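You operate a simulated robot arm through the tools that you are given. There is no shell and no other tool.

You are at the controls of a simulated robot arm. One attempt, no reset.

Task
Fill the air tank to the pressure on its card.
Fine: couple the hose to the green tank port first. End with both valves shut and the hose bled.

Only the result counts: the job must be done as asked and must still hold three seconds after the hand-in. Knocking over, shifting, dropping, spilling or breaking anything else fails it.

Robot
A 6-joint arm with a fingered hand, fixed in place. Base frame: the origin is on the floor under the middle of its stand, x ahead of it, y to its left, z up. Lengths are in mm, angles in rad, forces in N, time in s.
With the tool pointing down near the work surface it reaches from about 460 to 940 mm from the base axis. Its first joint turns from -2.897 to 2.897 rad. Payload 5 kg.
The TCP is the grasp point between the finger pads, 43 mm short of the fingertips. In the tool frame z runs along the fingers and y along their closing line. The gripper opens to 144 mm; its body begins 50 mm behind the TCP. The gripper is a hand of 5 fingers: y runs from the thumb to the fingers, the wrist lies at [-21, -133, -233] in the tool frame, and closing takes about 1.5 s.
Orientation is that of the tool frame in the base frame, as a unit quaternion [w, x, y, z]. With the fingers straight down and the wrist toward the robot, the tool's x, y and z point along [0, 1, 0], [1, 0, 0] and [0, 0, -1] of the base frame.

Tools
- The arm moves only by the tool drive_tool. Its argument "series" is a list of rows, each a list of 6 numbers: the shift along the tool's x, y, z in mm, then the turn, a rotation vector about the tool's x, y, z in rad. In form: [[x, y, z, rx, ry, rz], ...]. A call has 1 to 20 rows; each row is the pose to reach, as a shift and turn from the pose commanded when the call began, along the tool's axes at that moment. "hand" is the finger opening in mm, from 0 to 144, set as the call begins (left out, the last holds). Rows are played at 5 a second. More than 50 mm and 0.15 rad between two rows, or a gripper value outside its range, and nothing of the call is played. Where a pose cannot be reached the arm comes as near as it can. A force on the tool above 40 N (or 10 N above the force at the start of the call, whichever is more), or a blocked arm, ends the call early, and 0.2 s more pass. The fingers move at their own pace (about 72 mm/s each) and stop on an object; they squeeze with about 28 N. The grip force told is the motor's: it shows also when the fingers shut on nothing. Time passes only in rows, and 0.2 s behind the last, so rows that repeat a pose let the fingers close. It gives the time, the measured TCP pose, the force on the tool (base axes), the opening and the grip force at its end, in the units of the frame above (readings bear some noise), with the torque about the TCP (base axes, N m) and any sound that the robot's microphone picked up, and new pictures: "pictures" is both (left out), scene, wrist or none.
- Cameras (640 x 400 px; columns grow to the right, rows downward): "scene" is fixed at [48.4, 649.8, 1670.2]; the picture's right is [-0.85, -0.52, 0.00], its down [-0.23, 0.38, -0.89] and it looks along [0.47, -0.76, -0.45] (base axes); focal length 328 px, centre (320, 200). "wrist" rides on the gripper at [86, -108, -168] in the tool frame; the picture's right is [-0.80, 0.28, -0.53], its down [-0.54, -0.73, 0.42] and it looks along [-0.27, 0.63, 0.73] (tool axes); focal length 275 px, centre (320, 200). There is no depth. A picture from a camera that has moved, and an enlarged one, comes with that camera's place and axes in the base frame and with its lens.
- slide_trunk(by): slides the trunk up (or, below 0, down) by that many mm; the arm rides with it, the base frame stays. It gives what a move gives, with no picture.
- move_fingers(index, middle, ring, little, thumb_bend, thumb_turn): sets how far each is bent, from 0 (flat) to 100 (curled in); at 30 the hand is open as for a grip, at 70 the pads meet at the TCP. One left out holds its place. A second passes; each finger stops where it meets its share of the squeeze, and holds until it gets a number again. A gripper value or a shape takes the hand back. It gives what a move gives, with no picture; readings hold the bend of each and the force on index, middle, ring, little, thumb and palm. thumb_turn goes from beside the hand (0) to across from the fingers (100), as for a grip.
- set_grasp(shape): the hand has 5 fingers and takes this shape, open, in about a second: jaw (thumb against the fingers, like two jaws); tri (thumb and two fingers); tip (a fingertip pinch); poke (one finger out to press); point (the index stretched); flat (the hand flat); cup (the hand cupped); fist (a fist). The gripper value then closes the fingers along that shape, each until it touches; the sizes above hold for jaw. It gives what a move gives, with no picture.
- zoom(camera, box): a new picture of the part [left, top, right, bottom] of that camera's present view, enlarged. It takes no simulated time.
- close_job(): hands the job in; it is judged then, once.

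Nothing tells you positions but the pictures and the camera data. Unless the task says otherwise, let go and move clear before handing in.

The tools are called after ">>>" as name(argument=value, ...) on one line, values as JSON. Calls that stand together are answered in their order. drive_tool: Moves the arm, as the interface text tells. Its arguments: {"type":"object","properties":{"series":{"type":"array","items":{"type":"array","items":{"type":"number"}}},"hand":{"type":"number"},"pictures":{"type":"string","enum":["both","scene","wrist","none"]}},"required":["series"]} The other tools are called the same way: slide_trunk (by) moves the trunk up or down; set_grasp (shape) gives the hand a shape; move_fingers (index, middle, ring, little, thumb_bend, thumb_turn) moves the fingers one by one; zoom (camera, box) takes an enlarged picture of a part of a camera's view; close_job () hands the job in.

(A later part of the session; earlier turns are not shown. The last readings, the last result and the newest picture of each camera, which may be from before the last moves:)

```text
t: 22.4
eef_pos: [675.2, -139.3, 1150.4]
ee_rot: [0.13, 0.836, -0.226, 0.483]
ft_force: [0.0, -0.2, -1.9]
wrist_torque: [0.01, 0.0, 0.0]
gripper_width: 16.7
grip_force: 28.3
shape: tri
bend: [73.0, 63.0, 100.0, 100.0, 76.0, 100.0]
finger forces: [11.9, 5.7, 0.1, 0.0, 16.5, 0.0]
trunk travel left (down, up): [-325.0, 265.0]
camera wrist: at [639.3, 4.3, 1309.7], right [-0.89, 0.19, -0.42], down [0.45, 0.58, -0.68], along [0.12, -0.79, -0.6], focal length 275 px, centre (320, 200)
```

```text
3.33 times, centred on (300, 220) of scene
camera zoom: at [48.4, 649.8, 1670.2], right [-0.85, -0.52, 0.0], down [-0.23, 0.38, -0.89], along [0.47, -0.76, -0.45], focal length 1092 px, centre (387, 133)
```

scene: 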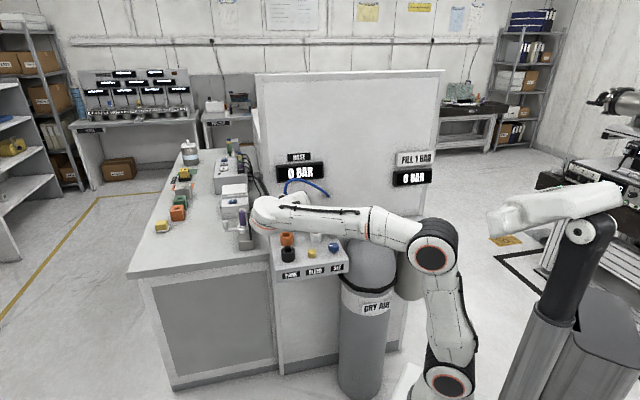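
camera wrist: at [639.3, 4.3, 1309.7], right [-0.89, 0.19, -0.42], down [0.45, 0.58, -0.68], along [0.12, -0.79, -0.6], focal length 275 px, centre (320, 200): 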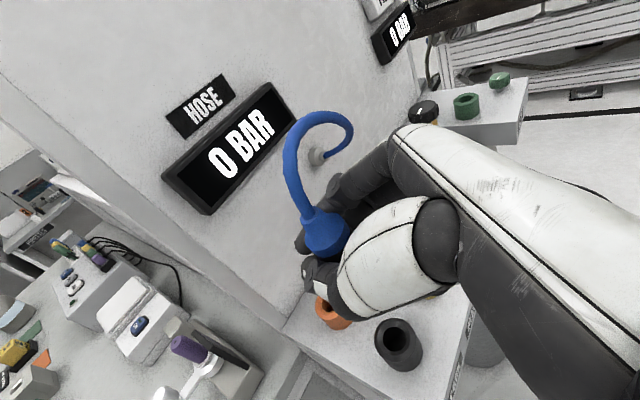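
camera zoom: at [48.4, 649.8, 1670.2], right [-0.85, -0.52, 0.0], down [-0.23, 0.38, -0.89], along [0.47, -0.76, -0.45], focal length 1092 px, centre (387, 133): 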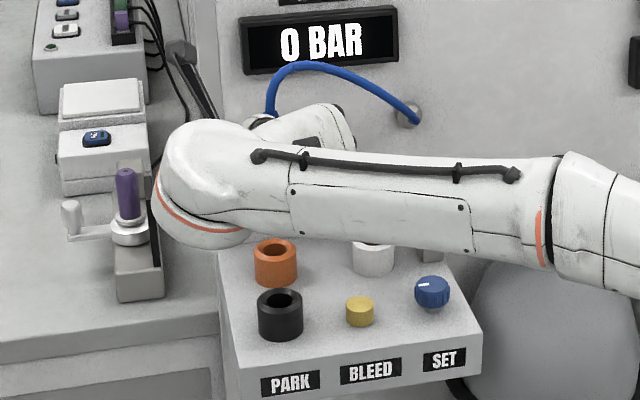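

Reference stored: the PARK hole centre is at pixel (394.4, 339) with TCP 150 mm above the seat. Now I'll carry the plug toward the tank, turning the hand 30° clockwise on the way; first half.

>>> drive_tool(series=[[0, 8, -1, -0.007, 0, 0.004], [-1, 26, -5, -0.023, 0, 0.013], [-2, 46, -9, -0.04, 0, 0.023], [-3, 66, -12, -0.058, 0, 0.033], [-3, 86, -16, -0.075, 0, 0.043], [-4, 106, -20, -0.092, 0, 0.054], [-5, 126, -24, -0.11, 0, 0.064], [-6, 146, -27, -0.127, 0, 0.074], [-7, 166, -31, -0.145, 0, 0.084], [-8, 186, -35, -0.162, 0, 0.094], [-8, 206, -39, -0.18, 0, 0.104], [-9, 226, -42, -0.197, 0, 0.114], [-10, 246, -46, -0.215, 0, 0.124], [-10, 259, -48, -0.226, 0, 0.131]], pictures="both")

```text
t: 25.4
eef_pos: [503.2, -343.2, 1163.5]
ee_rot: [0.191, 0.799, -0.334, 0.463]
ft_force: [-0.2, 0.1, -2.7]
wrist_torque: [0.0, 0.0, -0.01]
gripper_width: 16.9
grip_force: 27.9
shape: tri
bend: [73.0, 63.0, 100.0, 100.0, 76.0, 100.0]
finger forces: [11.9, 5.4, 0.0, 0.0, 16.4, 0.0]
trunk travel left (down, up): [-325.0, 265.0]
camera wrist: at [507.7, -194.1, 1322.3], right [-0.81, 0.41, -0.42], down [0.58, 0.45, -0.68], along [-0.09, -0.8, -0.6], focal length 275 px, centre (320, 200)
```

scene: 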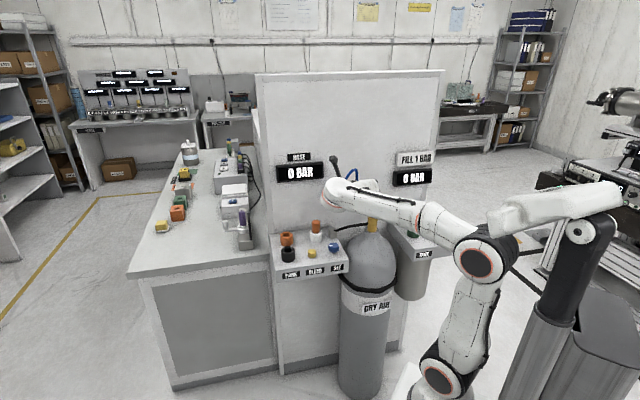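
wrist: 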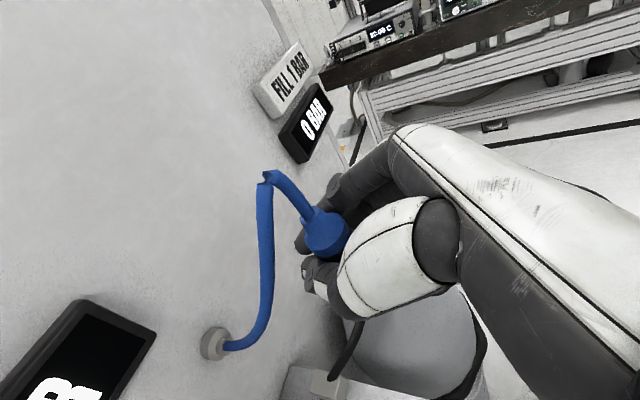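

The hose follows without load. I'll do the second half to a point above the green port.

>>> drive_tool(series=[[0, 8, 0, -0.007, 0, 0.004], [2, 26, 2, -0.023, 0, 0.013], [3, 46, 3, -0.04, 0, 0.023], [4, 66, 4, -0.058, 0, 0.033], [5, 86, 5, -0.075, 0, 0.043], [6, 106, 6, -0.092, 0, 0.054], [7, 126, 7, -0.11, 0, 0.064], [9, 146, 8, -0.127, 0, 0.074], [10, 166, 9, -0.145, 0, 0.084], [11, 186, 10, -0.162, 0, 0.094], [12, 206, 11, -0.18, 0, 0.104], [13, 226, 12, -0.197, 0, 0.114], [15, 246, 14, -0.215, 0, 0.124], [15, 261, 14, -0.227, 0, 0.131]], pictures="both")

>>> zoom(camera="wrist", box=[340, 300, 440, 380])

>>> zoom(camera="scene", box=[360, 160, 480, 270])

```text
t: 28.4
eef_pos: [332.7, -539.1, 1168.9]
ee_rot: [0.249, 0.749, -0.435, 0.433]
ft_force: [0.6, 0.2, -0.5]
wrist_torque: [0.01, -0.02, -0.03]
gripper_width: 16.6
grip_force: 28.1
shape: tri
bend: [73.0, 63.0, 100.0, 100.0, 76.0, 100.0]
finger forces: [12.0, 5.2, 0.0, 0.0, 16.3, 0.0]
trunk travel left (down, up): [-325.0, 265.0]
camera wrist: at [374.8, -396.6, 1327.9], right [-0.67, 0.61, -0.42], down [0.68, 0.28, -0.68], along [-0.29, -0.74, -0.6], focal length 275 px, centre (320, 200)
```

scene: 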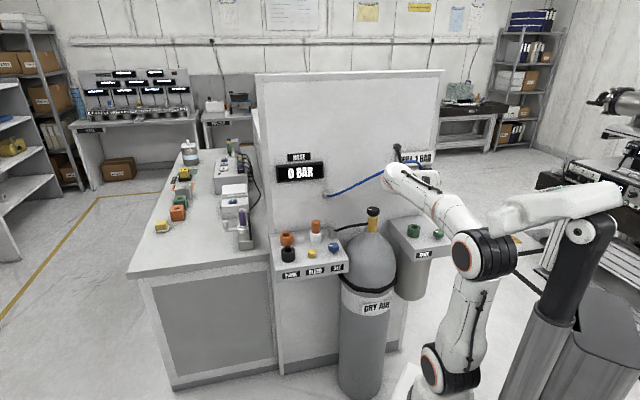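
wrist: 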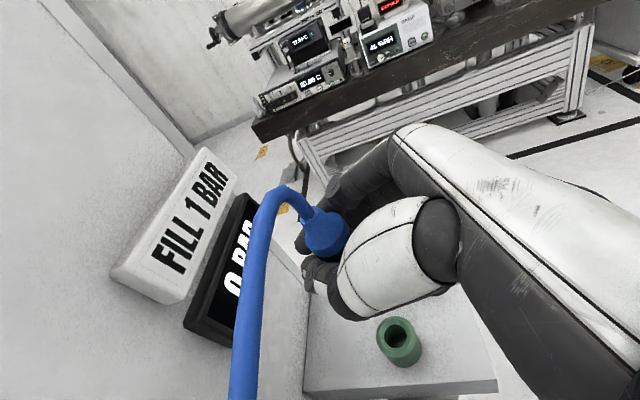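

```text
5.00 times, centred on (390, 340) of wrist
camera zoom: at [374.8, -396.6, 1327.9], right [-0.67, 0.61, -0.42], down [0.68, 0.28, -0.68], along [-0.29, -0.74, -0.6], focal length 1376 px, centre (-30, -500)
```

zoom: 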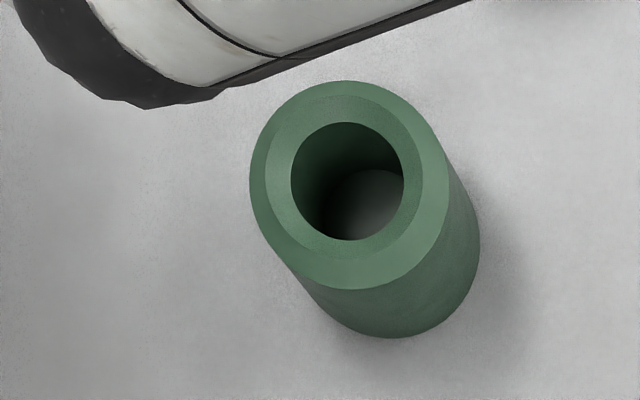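

```text
3.64 times, centred on (420, 215) of scene
camera zoom: at [48.4, 649.8, 1670.2], right [-0.85, -0.52, 0.0], down [-0.23, 0.38, -0.89], along [0.47, -0.76, -0.45], focal length 1192 px, centre (-44, 146)
```

zoom: 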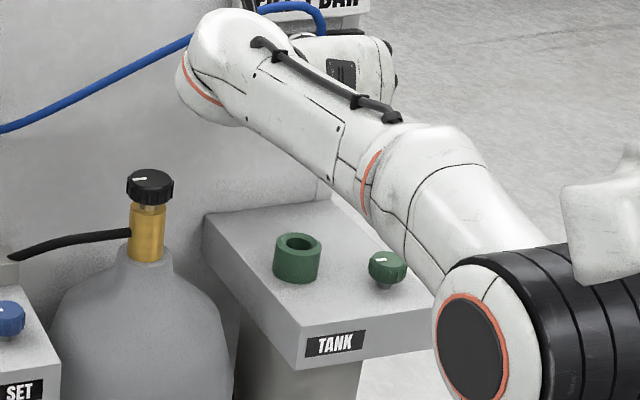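

The green port sits almost exactly under the plug at matching pixels. From scale and shift I need about +8.5 mm lateral, +4 mm forward and 16 mm down to reproduce the PARK reference view.

>>> drive_tool(series=[[-3, 2, 3, 0, 0, 0], [-8, 5.5, 7.5, 0, 0, 0], [-12, 8.5, 11.3, 0, 0, 0], [-12, 8.5, 11.3, 0, 0, 0]], pictures="wrist")

>>> zoom(camera="wrist", box=[340, 300, 440, 380])

```text
t: 29.4
eef_pos: [327.1, -548.6, 1153.2]
ee_rot: [0.249, 0.75, -0.434, 0.433]
ft_force: [1.0, -0.2, -1.4]
wrist_torque: [0.02, -0.02, 0.0]
gripper_width: 17.0
grip_force: 27.9
shape: tri
bend: [73.0, 63.0, 100.0, 100.0, 76.0, 100.0]
finger forces: [11.9, 5.1, 0.1, 0.1, 16.3, 0.0]
trunk travel left (down, up): [-325.0, 265.0]
camera wrist: at [368.9, -406.5, 1312.3], right [-0.68, 0.6, -0.42], down [0.68, 0.28, -0.68], along [-0.29, -0.75, -0.6], focal length 275 px, centre (320, 200)
```

wrist: 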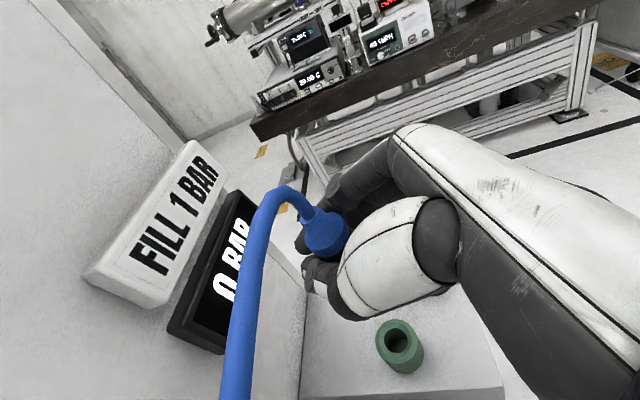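

```text
5.00 times, centred on (390, 340) of wrist
camera zoom: at [368.9, -406.5, 1312.3], right [-0.68, 0.6, -0.42], down [0.68, 0.28, -0.68], along [-0.29, -0.75, -0.6], focal length 1376 px, centre (-30, -500)
```

zoom: 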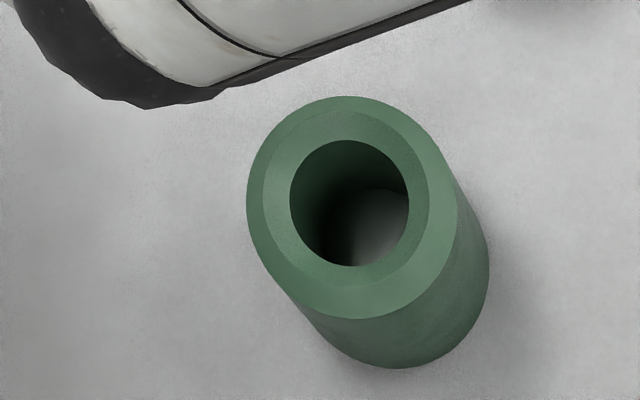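

The scale now matches, with a residual of about 2 mm. I'll correct it and descend to 50 mm above the expected seat.

>>> drive_tool(series=[[-5, -0.9, 1, 0, 0, 0], [-15, -0.9, 7, 0, 0, 0], [-30, -0.9, 16, 0, 0, 0], [-45, -0.9, 24.5, 0, 0, 0], [-60, -0.9, 33, 0, 0, 0], [-75, -0.9, 42, 0, 0, 0], [-87.2, -0.9, 48.8, 0, 0, 0], [-87.2, -0.9, 48.8, 0, 0, 0]], pictures="both")

>>> zoom(camera="wrist", box=[260, 180, 460, 380])

>>> zoom(camera="scene", box=[360, 160, 480, 270])

```text
t: 31.2
eef_pos: [328.0, -545.7, 1051.6]
ee_rot: [0.249, 0.75, -0.433, 0.434]
ft_force: [0.0, -0.1, -2.3]
wrist_torque: [0.02, -0.02, 0.0]
gripper_width: 16.9
grip_force: 28.0
shape: tri
bend: [73.0, 63.0, 100.0, 100.0, 76.0, 100.0]
finger forces: [11.8, 5.2, 0.0, 0.1, 16.2, 0.1]
trunk travel left (down, up): [-325.0, 265.0]
camera wrist: at [369.2, -404.7, 1210.6], right [-0.68, 0.6, -0.42], down [0.68, 0.28, -0.68], along [-0.29, -0.75, -0.6], focal length 275 px, centre (320, 200)
```

scene: 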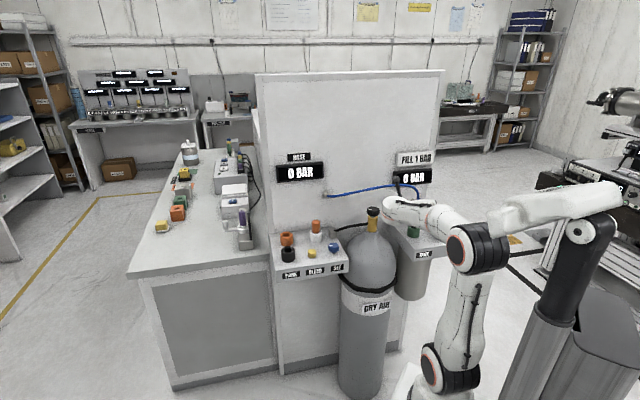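
wrist: 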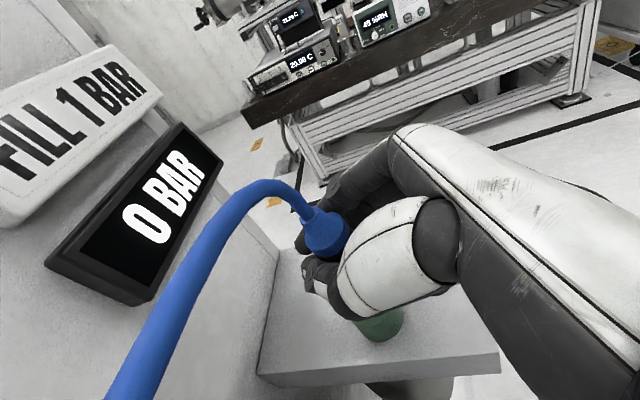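

```text
2.00 times, centred on (360, 280) of wrist
camera zoom: at [369.2, -404.7, 1210.6], right [-0.68, 0.6, -0.42], down [0.68, 0.28, -0.68], along [-0.29, -0.75, -0.6], focal length 551 px, centre (240, 40)
```

zoom: 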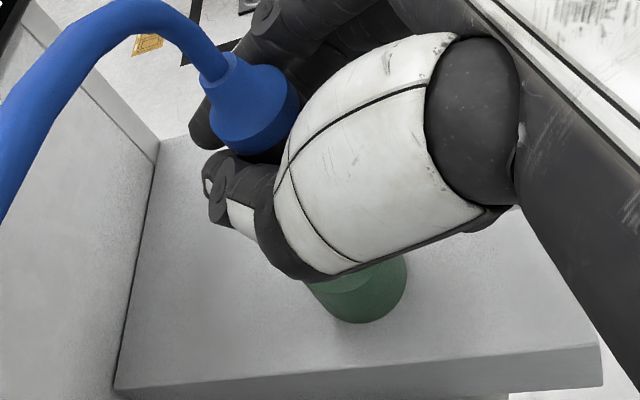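

```text
3.64 times, centred on (420, 215) of scene
camera zoom: at [48.4, 649.8, 1670.2], right [-0.85, -0.52, 0.0], down [-0.23, 0.38, -0.89], along [0.47, -0.76, -0.45], focal length 1192 px, centre (-44, 146)
```

zoom: 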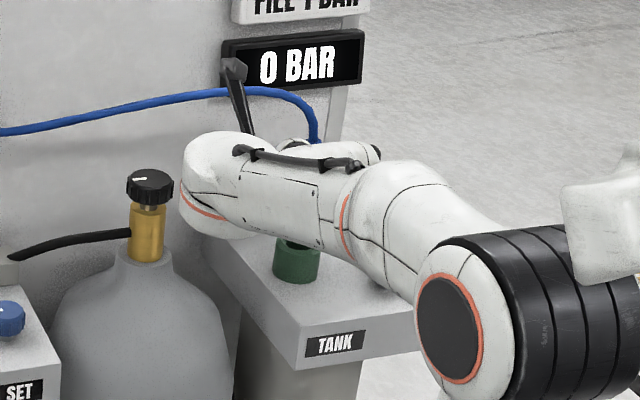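

Everything is lined up 50 mm above the seat. I'll descend slowly and watch the force.

>>> drive_tool(series=[[-4, 0, 2.5, 0, 0, 0], [-9, 0, 5, 0, 0, 0], [-13, 0, 7.5, 0, 0, 0], [-17, 0, 10, 0, 0, 0], [-21.5, 0, 12.5, 0, 0, 0], [-26, 0, 15, 0, 0, 0]], pictures="wrist")

>>> zoom(camera="wrist", box=[260, 180, 460, 380])

```text
t: 32.6
eef_pos: [327.5, -548.6, 1027.7]
ee_rot: [0.251, 0.748, -0.433, 0.435]
ft_force: [0.6, -6.6, 17.6]
wrist_torque: [-0.27, 0.15, 0.06]
gripper_width: 17.2
grip_force: 27.6
shape: tri
bend: [73.0, 73.0, 100.0, 100.0, 77.0, 100.0]
finger forces: [15.1, 6.7, 0.0, 0.0, 15.8, 0.0]
trunk travel left (down, up): [-325.0, 265.0]
camera wrist: at [369.1, -404.3, 1185.9], right [-0.67, 0.6, -0.43], down [0.68, 0.28, -0.68], along [-0.29, -0.75, -0.6], focal length 275 px, centre (320, 200)
```

wrist: 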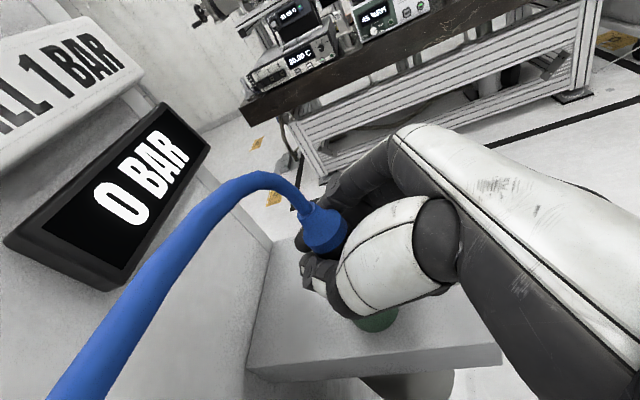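

```text
2.00 times, centred on (360, 280) of wrist
camera zoom: at [369.1, -404.3, 1185.9], right [-0.67, 0.6, -0.43], down [0.68, 0.28, -0.68], along [-0.29, -0.75, -0.6], focal length 551 px, centre (240, 40)
```

zoom: 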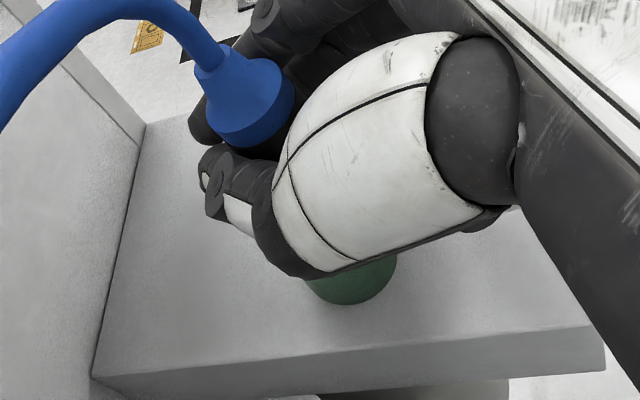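

The nose touched the rim about 27 mm above the seat. Comparing the cone outlines, the plug has leaned a few degrees forward in the grip. I'll back up a little and measure the tilt.

>>> drive_tool(series=[[4, 0, -2.5, 0, 0, 0], [13, 0, -7.5, 0, 0, 0], [13, 0, -7.5, 0, 0, 0]], pictures="wrist")

>>> zoom(camera="wrist", box=[270, 180, 390, 340])

>>> zoom(camera="scene", box=[370, 170, 460, 260])

```text
t: 33.4
eef_pos: [328.3, -545.6, 1037.9]
ee_rot: [0.25, 0.75, -0.434, 0.431]
ft_force: [0.1, -0.4, -1.8]
wrist_torque: [0.04, -0.02, -0.02]
gripper_width: 16.8
grip_force: 28.1
shape: tri
bend: [73.0, 73.0, 100.0, 100.0, 77.0, 100.0]
finger forces: [12.1, 5.2, 0.1, 0.0, 16.2, 0.1]
trunk travel left (down, up): [-325.0, 265.0]
camera wrist: at [370.8, -404.3, 1196.8], right [-0.68, 0.61, -0.42], down [0.68, 0.28, -0.68], along [-0.29, -0.74, -0.6], focal length 275 px, centre (320, 200)
```

wrist: 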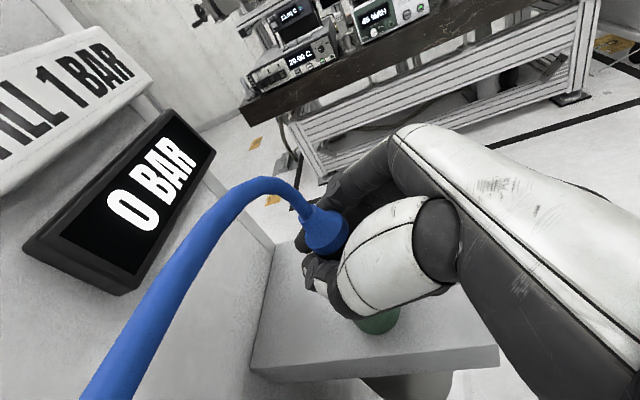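

```text
2.50 times, centred on (330, 260) of wrist
camera zoom: at [370.8, -404.3, 1196.8], right [-0.68, 0.61, -0.42], down [0.68, 0.28, -0.68], along [-0.29, -0.74, -0.6], focal length 688 px, centre (295, 50)
```

zoom: 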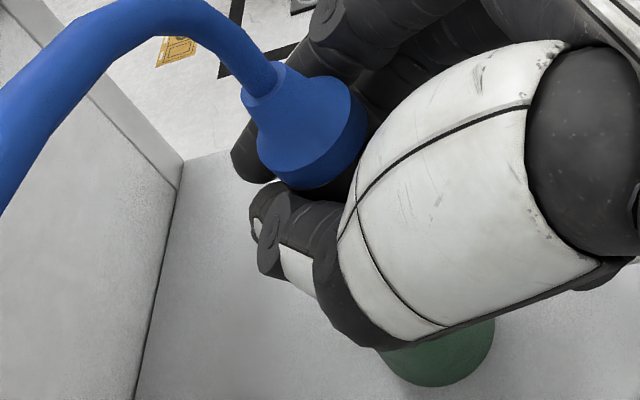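

```text
4.44 times, centred on (415, 215) of scene
camera zoom: at [48.4, 649.8, 1670.2], right [-0.85, -0.52, 0.0], down [-0.23, 0.38, -0.89], along [0.47, -0.76, -0.45], focal length 1457 px, centre (-102, 133)
```

zoom: 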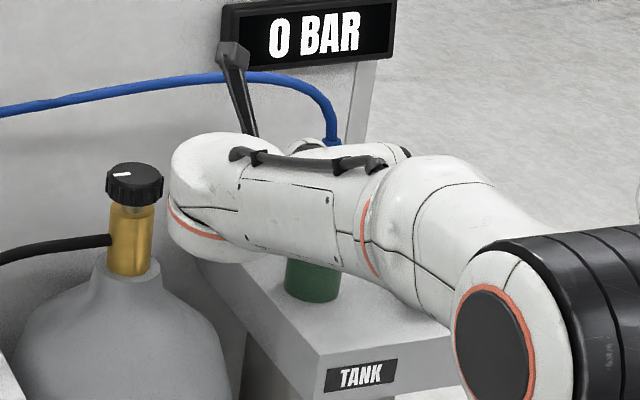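

The plug leans about 7–8° forward, which matches the contact force pointing forward. I'll rotate the hand about the closing axis, pivoting at the grip contact, to bring it back to vertical.

>>> drive_tool(series=[[0.9, 0.5, 0.9, 0, 0.065, 0], [1.8, 1, 1.7, 0, 0.13, 0], [1.8, 1, 1.7, 0, 0.13, 0]], pictures="wrist")

>>> zoom(camera="wrist", box=[270, 180, 390, 340])

>>> zoom(camera="scene", box=[370, 170, 460, 260])

```text
t: 34.2
eef_pos: [327.9, -548.4, 1039.7]
ee_rot: [0.276, 0.721, -0.418, 0.478]
ft_force: [0.5, 0.4, -1.3]
wrist_torque: [-0.01, -0.03, 0.0]
gripper_width: 17.0
grip_force: 28.0
shape: tri
bend: [73.0, 73.0, 100.0, 100.0, 77.0, 100.0]
finger forces: [12.0, 5.1, 0.0, 0.0, 16.0, 0.0]
trunk travel left (down, up): [-325.0, 265.0]
camera wrist: at [361.1, -390.2, 1184.8], right [-0.64, 0.55, -0.53], down [0.72, 0.21, -0.66], along [-0.26, -0.81, -0.53], focal length 275 px, centre (320, 200)
```

wrist: 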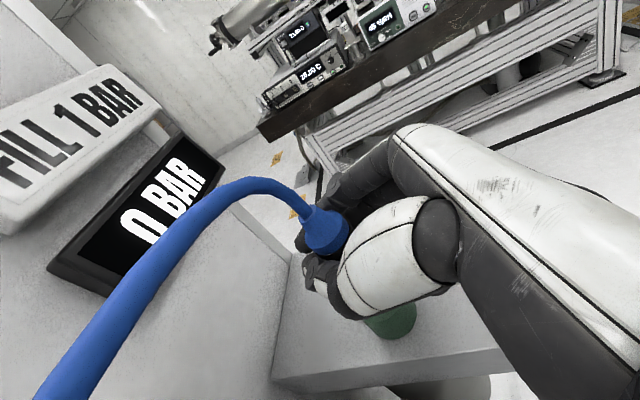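

```text
2.50 times, centred on (330, 260) of wrist
camera zoom: at [361.1, -390.2, 1184.8], right [-0.64, 0.55, -0.53], down [0.72, 0.21, -0.66], along [-0.26, -0.81, -0.53], focal length 688 px, centre (295, 50)
```

zoom: 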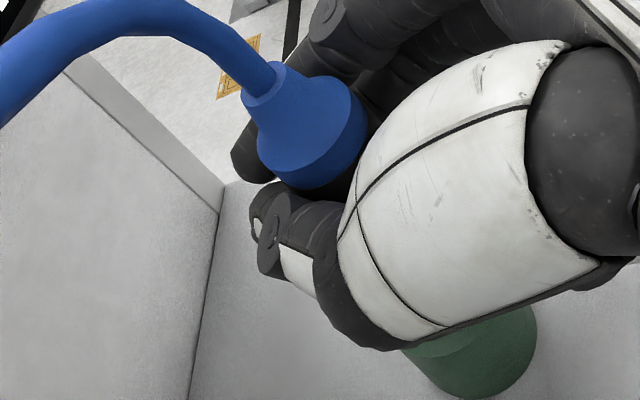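

```text
4.44 times, centred on (415, 215) of scene
camera zoom: at [48.4, 649.8, 1670.2], right [-0.85, -0.52, 0.0], down [-0.23, 0.38, -0.89], along [0.47, -0.76, -0.45], focal length 1457 px, centre (-102, 133)
```

zoom: 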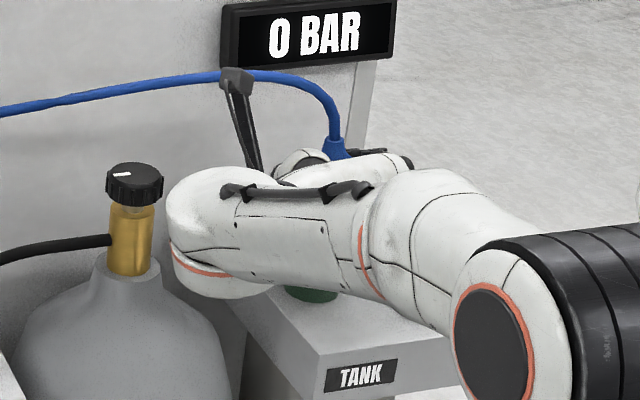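

The top of the plug is now visible from the scene camera. I'll zoom closely to check its lean.

>>> zoom(camera="scene", box=[415, 175, 455, 215])

>>> zoom(camera="wrist", box=[285, 195, 365, 265])

```text
10.00 times, centred on (435, 195) of scene
camera zoom: at [48.4, 649.8, 1670.2], right [-0.85, -0.52, 0.0], down [-0.23, 0.38, -0.89], along [0.47, -0.76, -0.45], focal length 3278 px, centre (-830, 250)
```

zoom: 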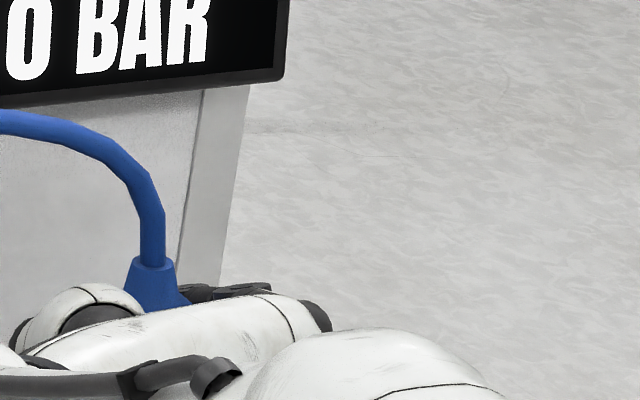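

```text
5.71 times, centred on (325, 230) of wrist
camera zoom: at [361.1, -390.2, 1184.8], right [-0.64, 0.55, -0.53], down [0.72, 0.21, -0.66], along [-0.26, -0.81, -0.53], focal length 1573 px, centre (291, 29)
```

zoom: 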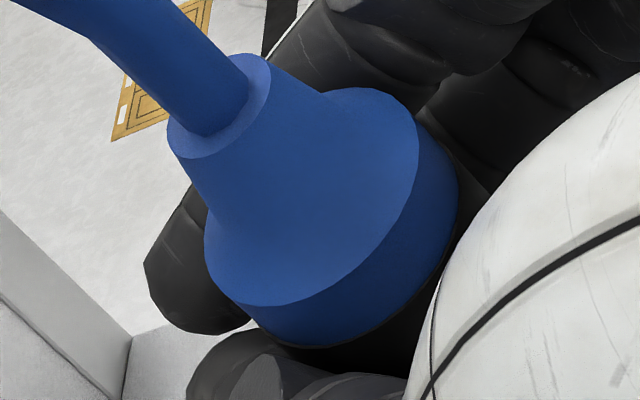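

The plug is now close to vertical. I'll make a small correction and descend gently until contact, reading the force direction.

>>> drive_tool(series=[[0.5, -0.5, 1.3, 0, 0, 0], [-1.8, -0.5, 2.3, 0, 0, 0], [-4.1, -0.5, 3.2, 0, 0, 0], [-6.4, -0.5, 4.2, 0, 0, 0], [-8.7, -0.5, 5.2, 0, 0, 0], [-8.7, -0.5, 5.2, 0, 0, 0]], pictures="none")

```text
t: 35.6
eef_pos: [331.4, -547.5, 1036.9]
ee_rot: [0.276, 0.722, -0.419, 0.477]
ft_force: [-0.7, -0.9, -1.9]
wrist_torque: [-0.01, -0.03, 0.0]
gripper_width: 16.8
grip_force: 27.8
shape: tri
bend: [73.0, 73.0, 100.0, 100.0, 77.0, 100.0]
finger forces: [12.1, 5.2, 0.0, 0.0, 16.0, 0.0]
out of reach, approached as far as the arm can: row 3, 4, 5, 6
trunk travel left (down, up): [-325.0, 265.0]
```

The arm is at its lower reach limit again with this tilt. I'll raise the hand, lower the trunk by the same amount, and then continue.

>>> drive_tool(series=[[8, 0, -3, 0, 0, 0], [22, 0, -9, 0, 0, 0], [38, 0, -16, 0, 0, 0], [54, 0, -23, 0, 0, 0], [70, 0, -30, 0, 0, 0], [86, 0, -36, 0, 0, 0], [102, 0, -43, 0, 0, 0], [110, 0, -47, 0, 0, 0]], pictures="scene")

>>> slide_trunk(by=-100)

>>> drive_tool(series=[[0, 0, 0, 0, 0, 0]], pictures="both")

```text
t: 37.4
eef_pos: [331.2, -547.8, 1156.4]
ee_rot: [0.277, 0.72, -0.417, 0.481]
ft_force: [-0.6, 0.2, -1.7]
wrist_torque: [-0.01, 0.01, -0.01]
gripper_width: 16.7
grip_force: 28.0
shape: tri
bend: [73.0, 73.0, 100.0, 100.0, 77.0, 100.0]
finger forces: [12.0, 5.1, 0.1, 0.0, 15.9, 0.1]
trunk travel left (down, up): [-325.0, 265.0]
```

scene: 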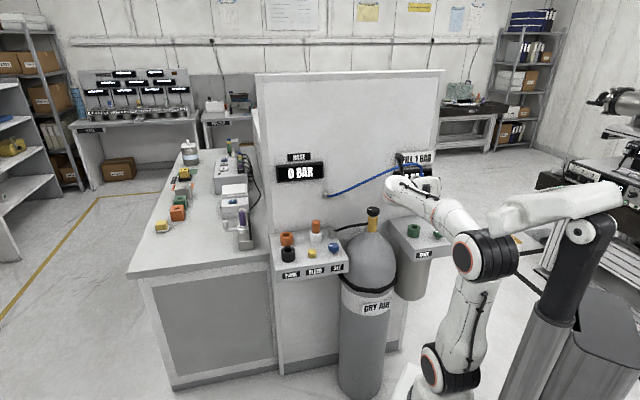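

```text
t: 38.8
eef_pos: [330.1, -546.4, 1056.8]
ee_rot: [0.277, 0.72, -0.417, 0.481]
ft_force: [-0.1, 0.3, -2.0]
wrist_torque: [-0.03, 0.0, 0.0]
gripper_width: 16.7
grip_force: 28.4
shape: tri
bend: [73.0, 73.0, 100.0, 100.0, 77.0, 100.0]
finger forces: [12.0, 5.1, 0.0, 0.0, 15.9, 0.0]
trunk travel left (down, up): [-225.0, 365.0]
```

```text
t: 39.2
eef_pos: [330.0, -549.0, 1056.8]
ee_rot: [0.277, 0.72, -0.417, 0.481]
ft_force: [0.0, 0.8, -0.5]
wrist_torque: [-0.01, 0.02, 0.01]
gripper_width: 16.8
grip_force: 27.9
shape: tri
bend: [73.0, 73.0, 100.0, 100.0, 77.0, 100.0]
finger forces: [12.0, 5.1, 0.0, 0.0, 16.0, 0.0]
trunk travel left (down, up): [-225.0, 365.0]
camera wrist: at [362.8, -388.2, 1200.5], right [-0.64, 0.55, -0.53], down [0.72, 0.2, -0.66], along [-0.26, -0.81, -0.53], focal length 275 px, centre (320, 200)
```

scene: 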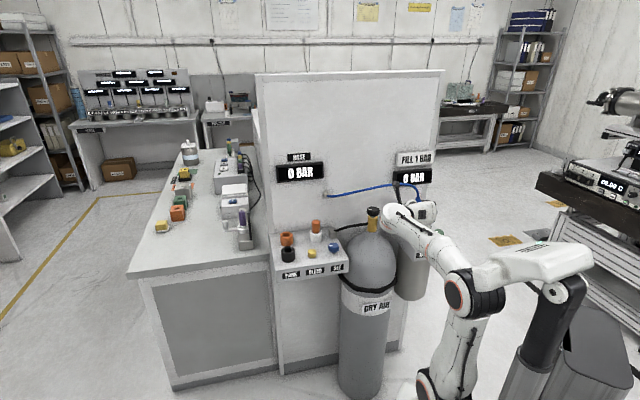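
wrist: 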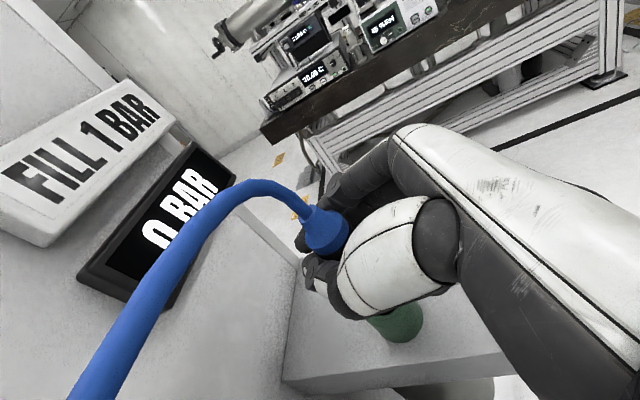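

I'll zoom on the visible part of the port to verify alignment before descending.

>>> zoom(camera="wrist", box=[350, 280, 450, 360])

>>> zoom(camera="scene", box=[390, 180, 460, 250])

```text
5.00 times, centred on (400, 320) of wrist
camera zoom: at [362.8, -388.2, 1200.5], right [-0.64, 0.55, -0.53], down [0.72, 0.2, -0.66], along [-0.26, -0.81, -0.53], focal length 1376 px, centre (-80, -400)
```

zoom: 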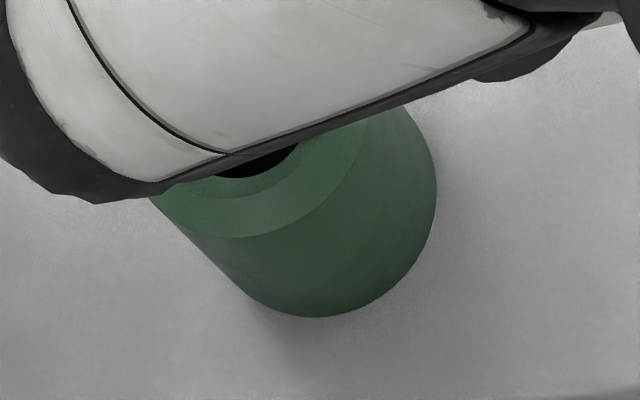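

```text
5.71 times, centred on (425, 215) of scene
camera zoom: at [48.4, 649.8, 1670.2], right [-0.85, -0.52, 0.0], down [-0.23, 0.38, -0.89], along [0.47, -0.76, -0.45], focal length 1873 px, centre (-280, 114)
```

zoom: 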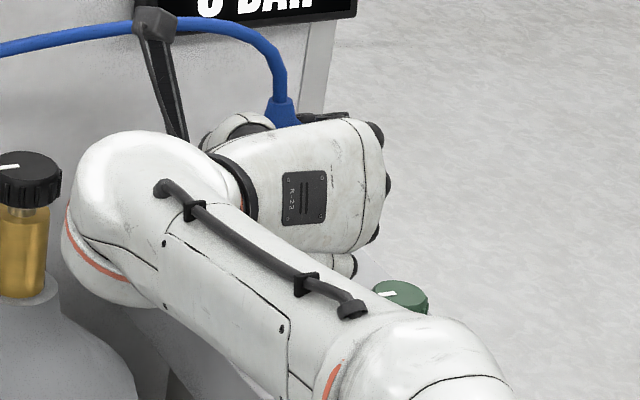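

Port geometry suggests a shift of about +1 mm forward and −1.5 mm lateral. I'll apply it and descend to just above the previous contact height.

>>> drive_tool(series=[[-3, -1.5, 2.3, 0, 0, 0], [-7, -1.5, 4, 0, 0, 0], [-11, -1.5, 5.6, 0, 0, 0], [-15, -1.5, 7.3, 0, 0, 0], [-18.5, -1.5, 8.7, 0, 0, 0], [-21.8, -1.5, 10.1, 0, 0, 0], [-21.8, -1.5, 10.1, 0, 0, 0]], pictures="none")

>>> drive_tool(series=[[-0.9, 0, 0.4, 0, 0, 0], [-1.8, 0, 0.8, 0, 0, 0], [-2.8, 0, 1.2, 0, 0, 0], [-3.7, 0, 1.5, 0, 0, 0]], pictures="none")

```text
t: 40.8
eef_pos: [331.3, -547.1, 1032.7]
ee_rot: [0.277, 0.72, -0.417, 0.481]
ft_force: [0.1, 0.6, -1.4]
wrist_torque: [0.01, 0.0, 0.01]
gripper_width: 16.7
grip_force: 28.1
shape: tri
bend: [73.0, 73.0, 100.0, 100.0, 77.0, 100.0]
finger forces: [11.9, 5.1, 0.0, 0.1, 16.0, 0.0]
trunk travel left (down, up): [-225.0, 365.0]
```

```text
t: 41.8
eef_pos: [330.9, -547.4, 1029.7]
ee_rot: [0.278, 0.72, -0.416, 0.481]
ft_force: [0.9, -4.1, 7.3]
wrist_torque: [-0.13, 0.11, 0.03]
gripper_width: 17.0
grip_force: 27.8
shape: tri
bend: [73.0, 73.0, 100.0, 100.0, 77.0, 100.0]
finger forces: [13.3, 5.7, 0.0, 0.0, 15.3, 0.0]
trunk travel left (down, up): [-225.0, 365.0]
```

The contact force again points forward with a slight +y part, so the hole is further along the forward direction. I'll lift 2 mm, shift 2.5 mm forward and press again gently.

>>> drive_tool(series=[[2.8, 0, -1.2, 0, 0, 0], [3.8, 0.5, 1.2, 0, 0, 0], [2.9, 0.5, 1.6, 0, 0, 0], [2, 0.5, 2, 0, 0, 0], [1, 0.5, 2.3, 0, 0, 0], [0, 0.5, 2.7, 0, 0, 0]], pictures="none")

```text
t: 43.2
eef_pos: [331.8, -549.9, 1029.4]
ee_rot: [0.277, 0.72, -0.416, 0.481]
ft_force: [1.0, -0.9, 4.3]
wrist_torque: [-0.02, 0.04, 0.07]
gripper_width: 17.0
grip_force: 28.4
shape: tri
bend: [73.0, 73.0, 100.0, 100.0, 77.0, 100.0]
finger forces: [12.9, 4.7, 0.0, 0.0, 15.3, 0.0]
trunk travel left (down, up): [-225.0, 365.0]
```

Lateral force dropped. I'll push down a few more millimetres in small steps.

>>> drive_tool(series=[[-0.9, 0, 0.4, 0, 0, 0], [-1.8, 0, 0.8, 0, 0, 0], [-2.8, 0, 1.2, 0, 0, 0], [-3.7, 0, 1.5, 0, 0, 0]], pictures="none")

```text
t: 44.2
eef_pos: [332.8, -549.2, 1027.3]
ee_rot: [0.278, 0.719, -0.415, 0.482]
ft_force: [3.2, -5.3, 22.6]
wrist_torque: [-0.3, 0.13, 0.13]
gripper_width: 16.7
grip_force: 28.0
shape: tri
bend: [73.0, 73.0, 100.0, 100.0, 78.0, 100.0]
finger forces: [14.8, 6.2, 0.1, 0.0, 15.0, 0.0]
trunk travel left (down, up): [-225.0, 365.0]
```

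From the torque, the contact point is now on the +y side of the nose, so the plug has to move toward −y. I'll lift 2 mm, shift −2 mm in y and press again.

>>> drive_tool(series=[[2.8, 0, -1.2, 0, 0, 0], [4.2, -1, -1.4, 0, 0, 0], [4.2, -2, -1.4, 0, 0, 0], [3.3, -2, -1, 0, 0, 0], [2.3, -2, -0.6, 0, 0, 0], [1.4, -2, -0.2, 0, 0, 0]], pictures="none")

>>> drive_tool(series=[[-0.9, 0, 0.4, 0, 0, 0], [-1.8, 0, 0.8, 0, 0, 0], [-2.8, 0, 1.2, 0, 0, 0]], pictures="none")

```text
t: 45.6
eef_pos: [334.4, -550.0, 1026.1]
ee_rot: [0.277, 0.72, -0.417, 0.481]
ft_force: [1.9, -5.9, 17.1]
wrist_torque: [-0.19, 0.2, 0.08]
gripper_width: 16.4
grip_force: 28.1
shape: tri
bend: [73.0, 73.0, 100.0, 100.0, 78.0, 100.0]
finger forces: [15.1, 5.5, 0.0, 0.1, 14.9, 0.0]
trunk travel left (down, up): [-225.0, 365.0]
```

```text
t: 46.4
eef_pos: [334.8, -548.8, 1024.6]
ee_rot: [0.277, 0.719, -0.416, 0.483]
ft_force: [4.0, -6.6, 23.3]
wrist_torque: [-0.29, 0.22, 0.13]
gripper_width: 16.9
grip_force: 28.1
shape: tri
bend: [73.0, 73.0, 100.0, 100.0, 78.0, 100.0]
finger forces: [15.2, 6.0, 0.1, 0.0, 14.7, 0.0]
trunk travel left (down, up): [-225.0, 365.0]
```

Still resting on the rim. I'll look at the plug in the hand again before pushing any more.

>>> drive_tool(series=[[4, 0, -1.6, 0, 0, 0], [9, 0, -3.8, 0, 0, 0], [9, 0, -3.8, 0, 0, 0]], pictures="both")

>>> zoom(camera="wrist", box=[285, 195, 365, 265])

>>> zoom(camera="scene", box=[390, 180, 460, 250])

>>> zoom(camera="wrist", box=[270, 180, 430, 360])

```text
t: 47.2
eef_pos: [335.5, -549.9, 1030.0]
ee_rot: [0.275, 0.721, -0.418, 0.48]
ft_force: [-0.3, -1.1, -1.1]
wrist_torque: [0.04, -0.03, 0.01]
gripper_width: 16.6
grip_force: 27.9
shape: tri
bend: [73.0, 73.0, 100.0, 100.0, 78.0, 100.0]
finger forces: [12.0, 4.1, 0.0, 0.0, 14.8, 0.0]
trunk travel left (down, up): [-225.0, 365.0]
camera wrist: at [367.8, -389.9, 1174.9], right [-0.64, 0.55, -0.53], down [0.72, 0.21, -0.66], along [-0.26, -0.81, -0.53], focal length 275 px, centre (320, 200)
```

scene: 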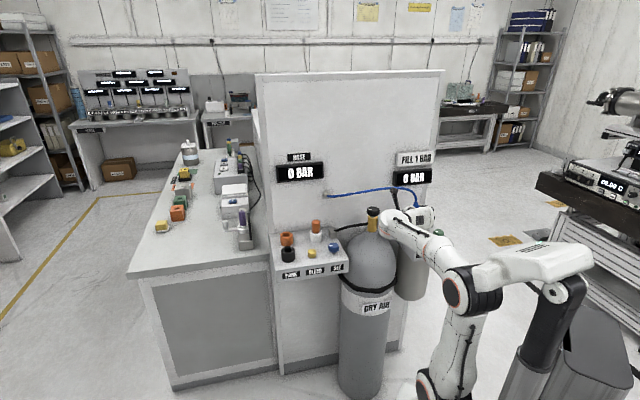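
wrist: 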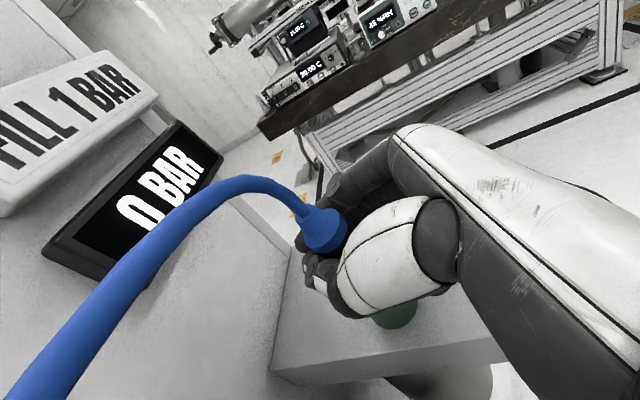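

```text
5.71 times, centred on (325, 230) of wrist
camera zoom: at [367.8, -389.9, 1174.9], right [-0.64, 0.55, -0.53], down [0.72, 0.21, -0.66], along [-0.26, -0.81, -0.53], focal length 1573 px, centre (291, 29)
```

zoom: 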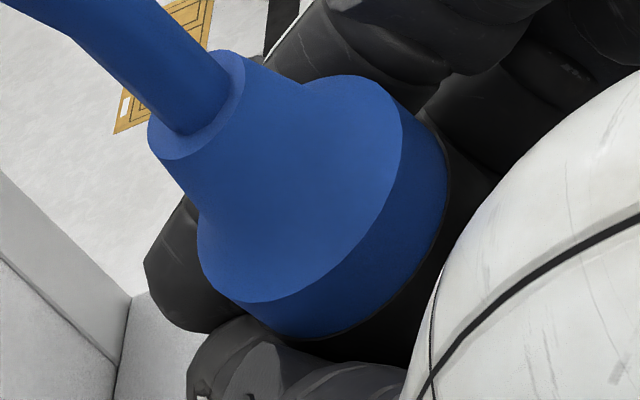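

```text
5.71 times, centred on (425, 215) of scene
camera zoom: at [48.4, 649.8, 1670.2], right [-0.85, -0.52, 0.0], down [-0.23, 0.38, -0.89], along [0.47, -0.76, -0.45], focal length 1873 px, centre (-280, 114)
```

zoom: 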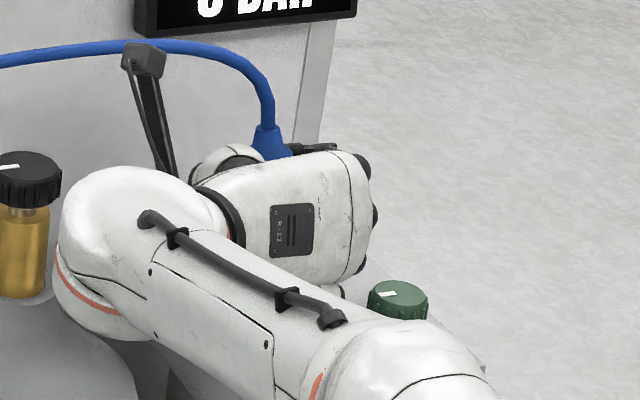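

```text
2.22 times, centred on (350, 270) of wrist
camera zoom: at [367.8, -389.9, 1174.9], right [-0.64, 0.55, -0.53], down [0.72, 0.21, -0.66], along [-0.26, -0.81, -0.53], focal length 612 px, centre (253, 44)
```

zoom: 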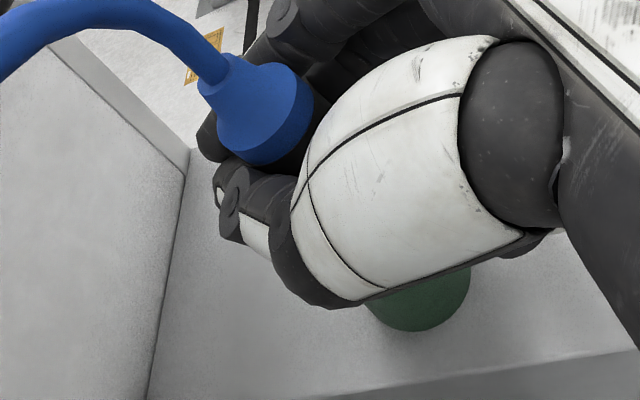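

The scene view shows the cone leaning about 13° toward the thumb side, which matches the torque-derived contact at y of about +12. I'll lift a bit, undo the lateral shifts and roll the hand about the forward axis to set the plug upright.

>>> drive_tool(series=[[6, 1, -3, 0.0, 0, 0.0], [11.9, 3, -7.7, 0.028, 0, 0.068], [11.9, 3, -7.7, 0.056, 0, 0.136], [11.9, 3, -7.7, 0.085, 0, 0.203], [11.9, 3, -7.7, 0.085, 0, 0.203]], pictures="both")

>>> zoom(camera="wrist", box=[285, 195, 365, 265])

>>> zoom(camera="scene", box=[400, 180, 440, 220])

>>> zoom(camera="wrist", box=[270, 200, 470, 380])

```text
t: 48.4
eef_pos: [330.7, -548.8, 1045.7]
ee_rot: [0.196, 0.685, -0.467, 0.524]
ft_force: [0.3, -0.8, -1.6]
wrist_torque: [0.0, -0.03, -0.01]
gripper_width: 16.8
grip_force: 28.1
shape: tri
bend: [73.0, 73.0, 100.0, 100.0, 78.0, 100.0]
finger forces: [12.1, 4.1, 0.1, 0.0, 14.5, 0.0]
trunk travel left (down, up): [-225.0, 365.0]
camera wrist: at [334.1, -406.7, 1210.3], right [-0.54, 0.61, -0.58], down [0.83, 0.27, -0.49], along [-0.14, -0.74, -0.65], focal length 275 px, centre (320, 200)
```

scene: 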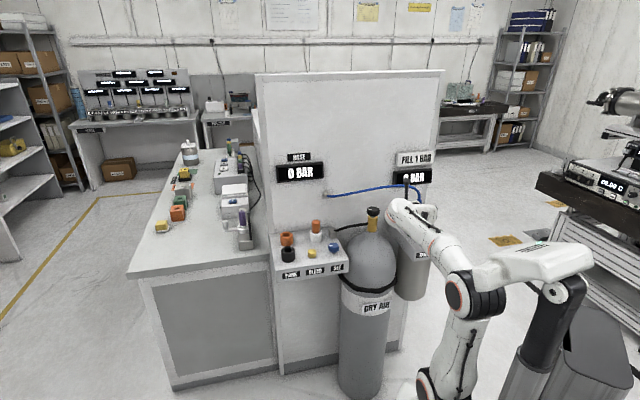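
wrist: 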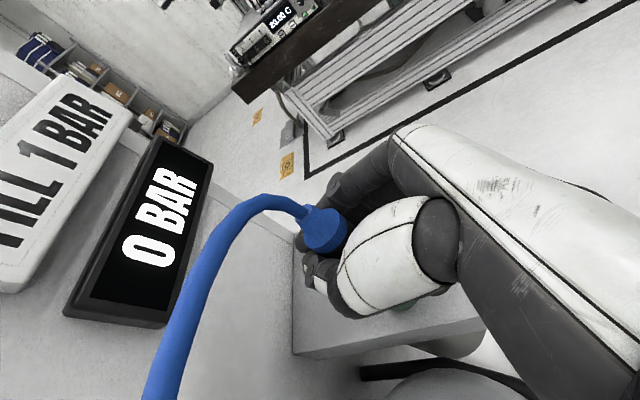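

```text
5.71 times, centred on (325, 230) of wrist
camera zoom: at [334.1, -406.7, 1210.3], right [-0.54, 0.61, -0.58], down [0.83, 0.27, -0.49], along [-0.14, -0.74, -0.65], focal length 1573 px, centre (291, 29)
```

zoom: 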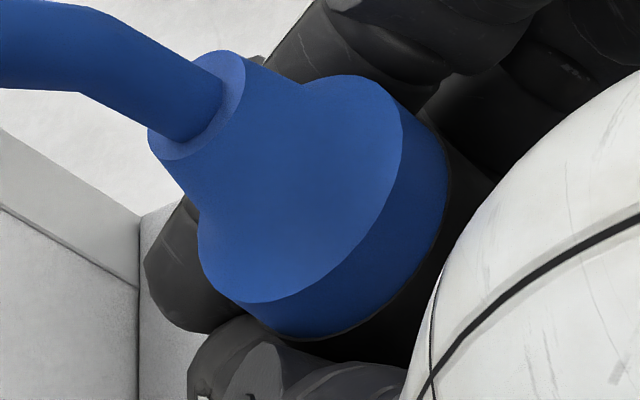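

```text
10.00 times, centred on (420, 200) of scene
camera zoom: at [48.4, 649.8, 1670.2], right [-0.85, -0.52, 0.0], down [-0.23, 0.38, -0.89], along [0.47, -0.76, -0.45], focal length 3278 px, centre (-680, 200)
```

zoom: 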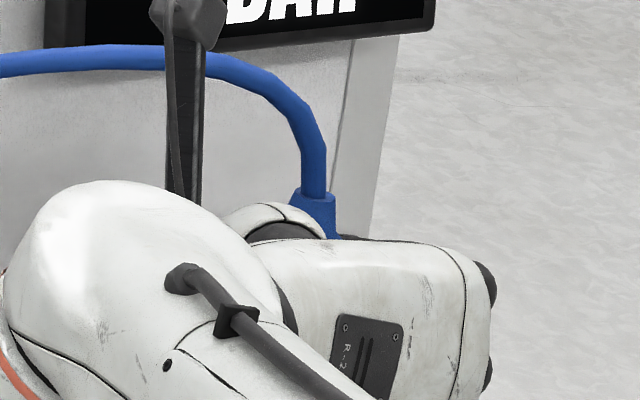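

```text
2.22 times, centred on (370, 290) of wrist
camera zoom: at [334.1, -406.7, 1210.3], right [-0.54, 0.61, -0.58], down [0.83, 0.27, -0.49], along [-0.14, -0.74, -0.65], focal length 612 px, centre (209, 0)
```

zoom: 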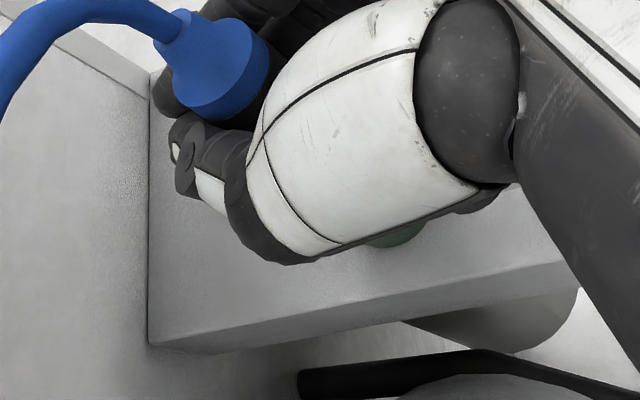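

The images suggest the plug is closer to upright laterally. I'll zoom much closer on the cone from the scene camera to measure the lean accurately.

>>> zoom(camera="scene", box=[410, 194, 430, 210])

>>> zoom(camera="wrist", box=[290, 200, 350, 250])

```text
16.00 times, centred on (420, 202) of scene
camera zoom: at [48.4, 649.8, 1670.2], right [-0.85, -0.52, 0.0], down [-0.23, 0.38, -0.89], along [0.47, -0.76, -0.45], focal length 5244 px, centre (-1280, 168)
```

zoom: 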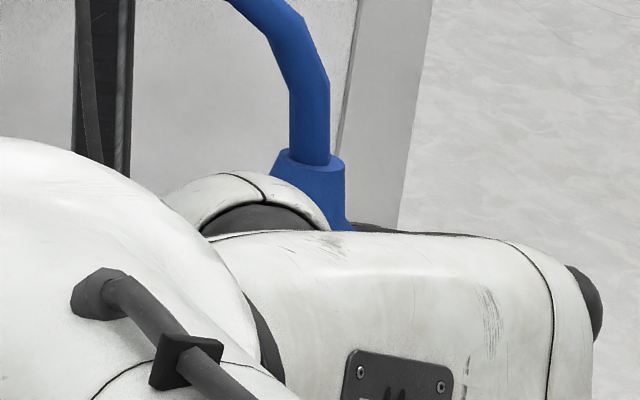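

```text
8.00 times, centred on (320, 225) of wrist
camera zoom: at [334.1, -406.7, 1210.3], right [-0.54, 0.61, -0.58], down [0.83, 0.27, -0.49], along [-0.14, -0.74, -0.65], focal length 2202 px, centre (320, 0)
```

zoom: 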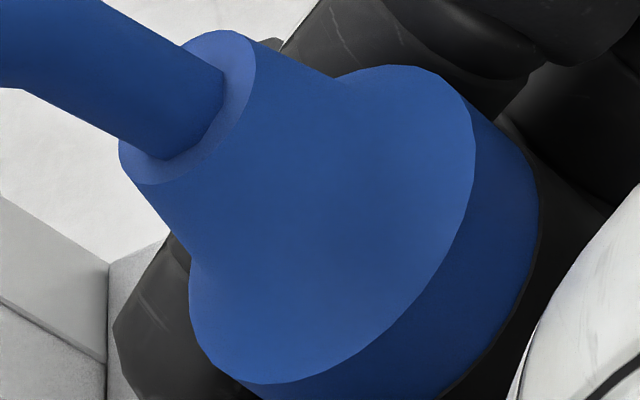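

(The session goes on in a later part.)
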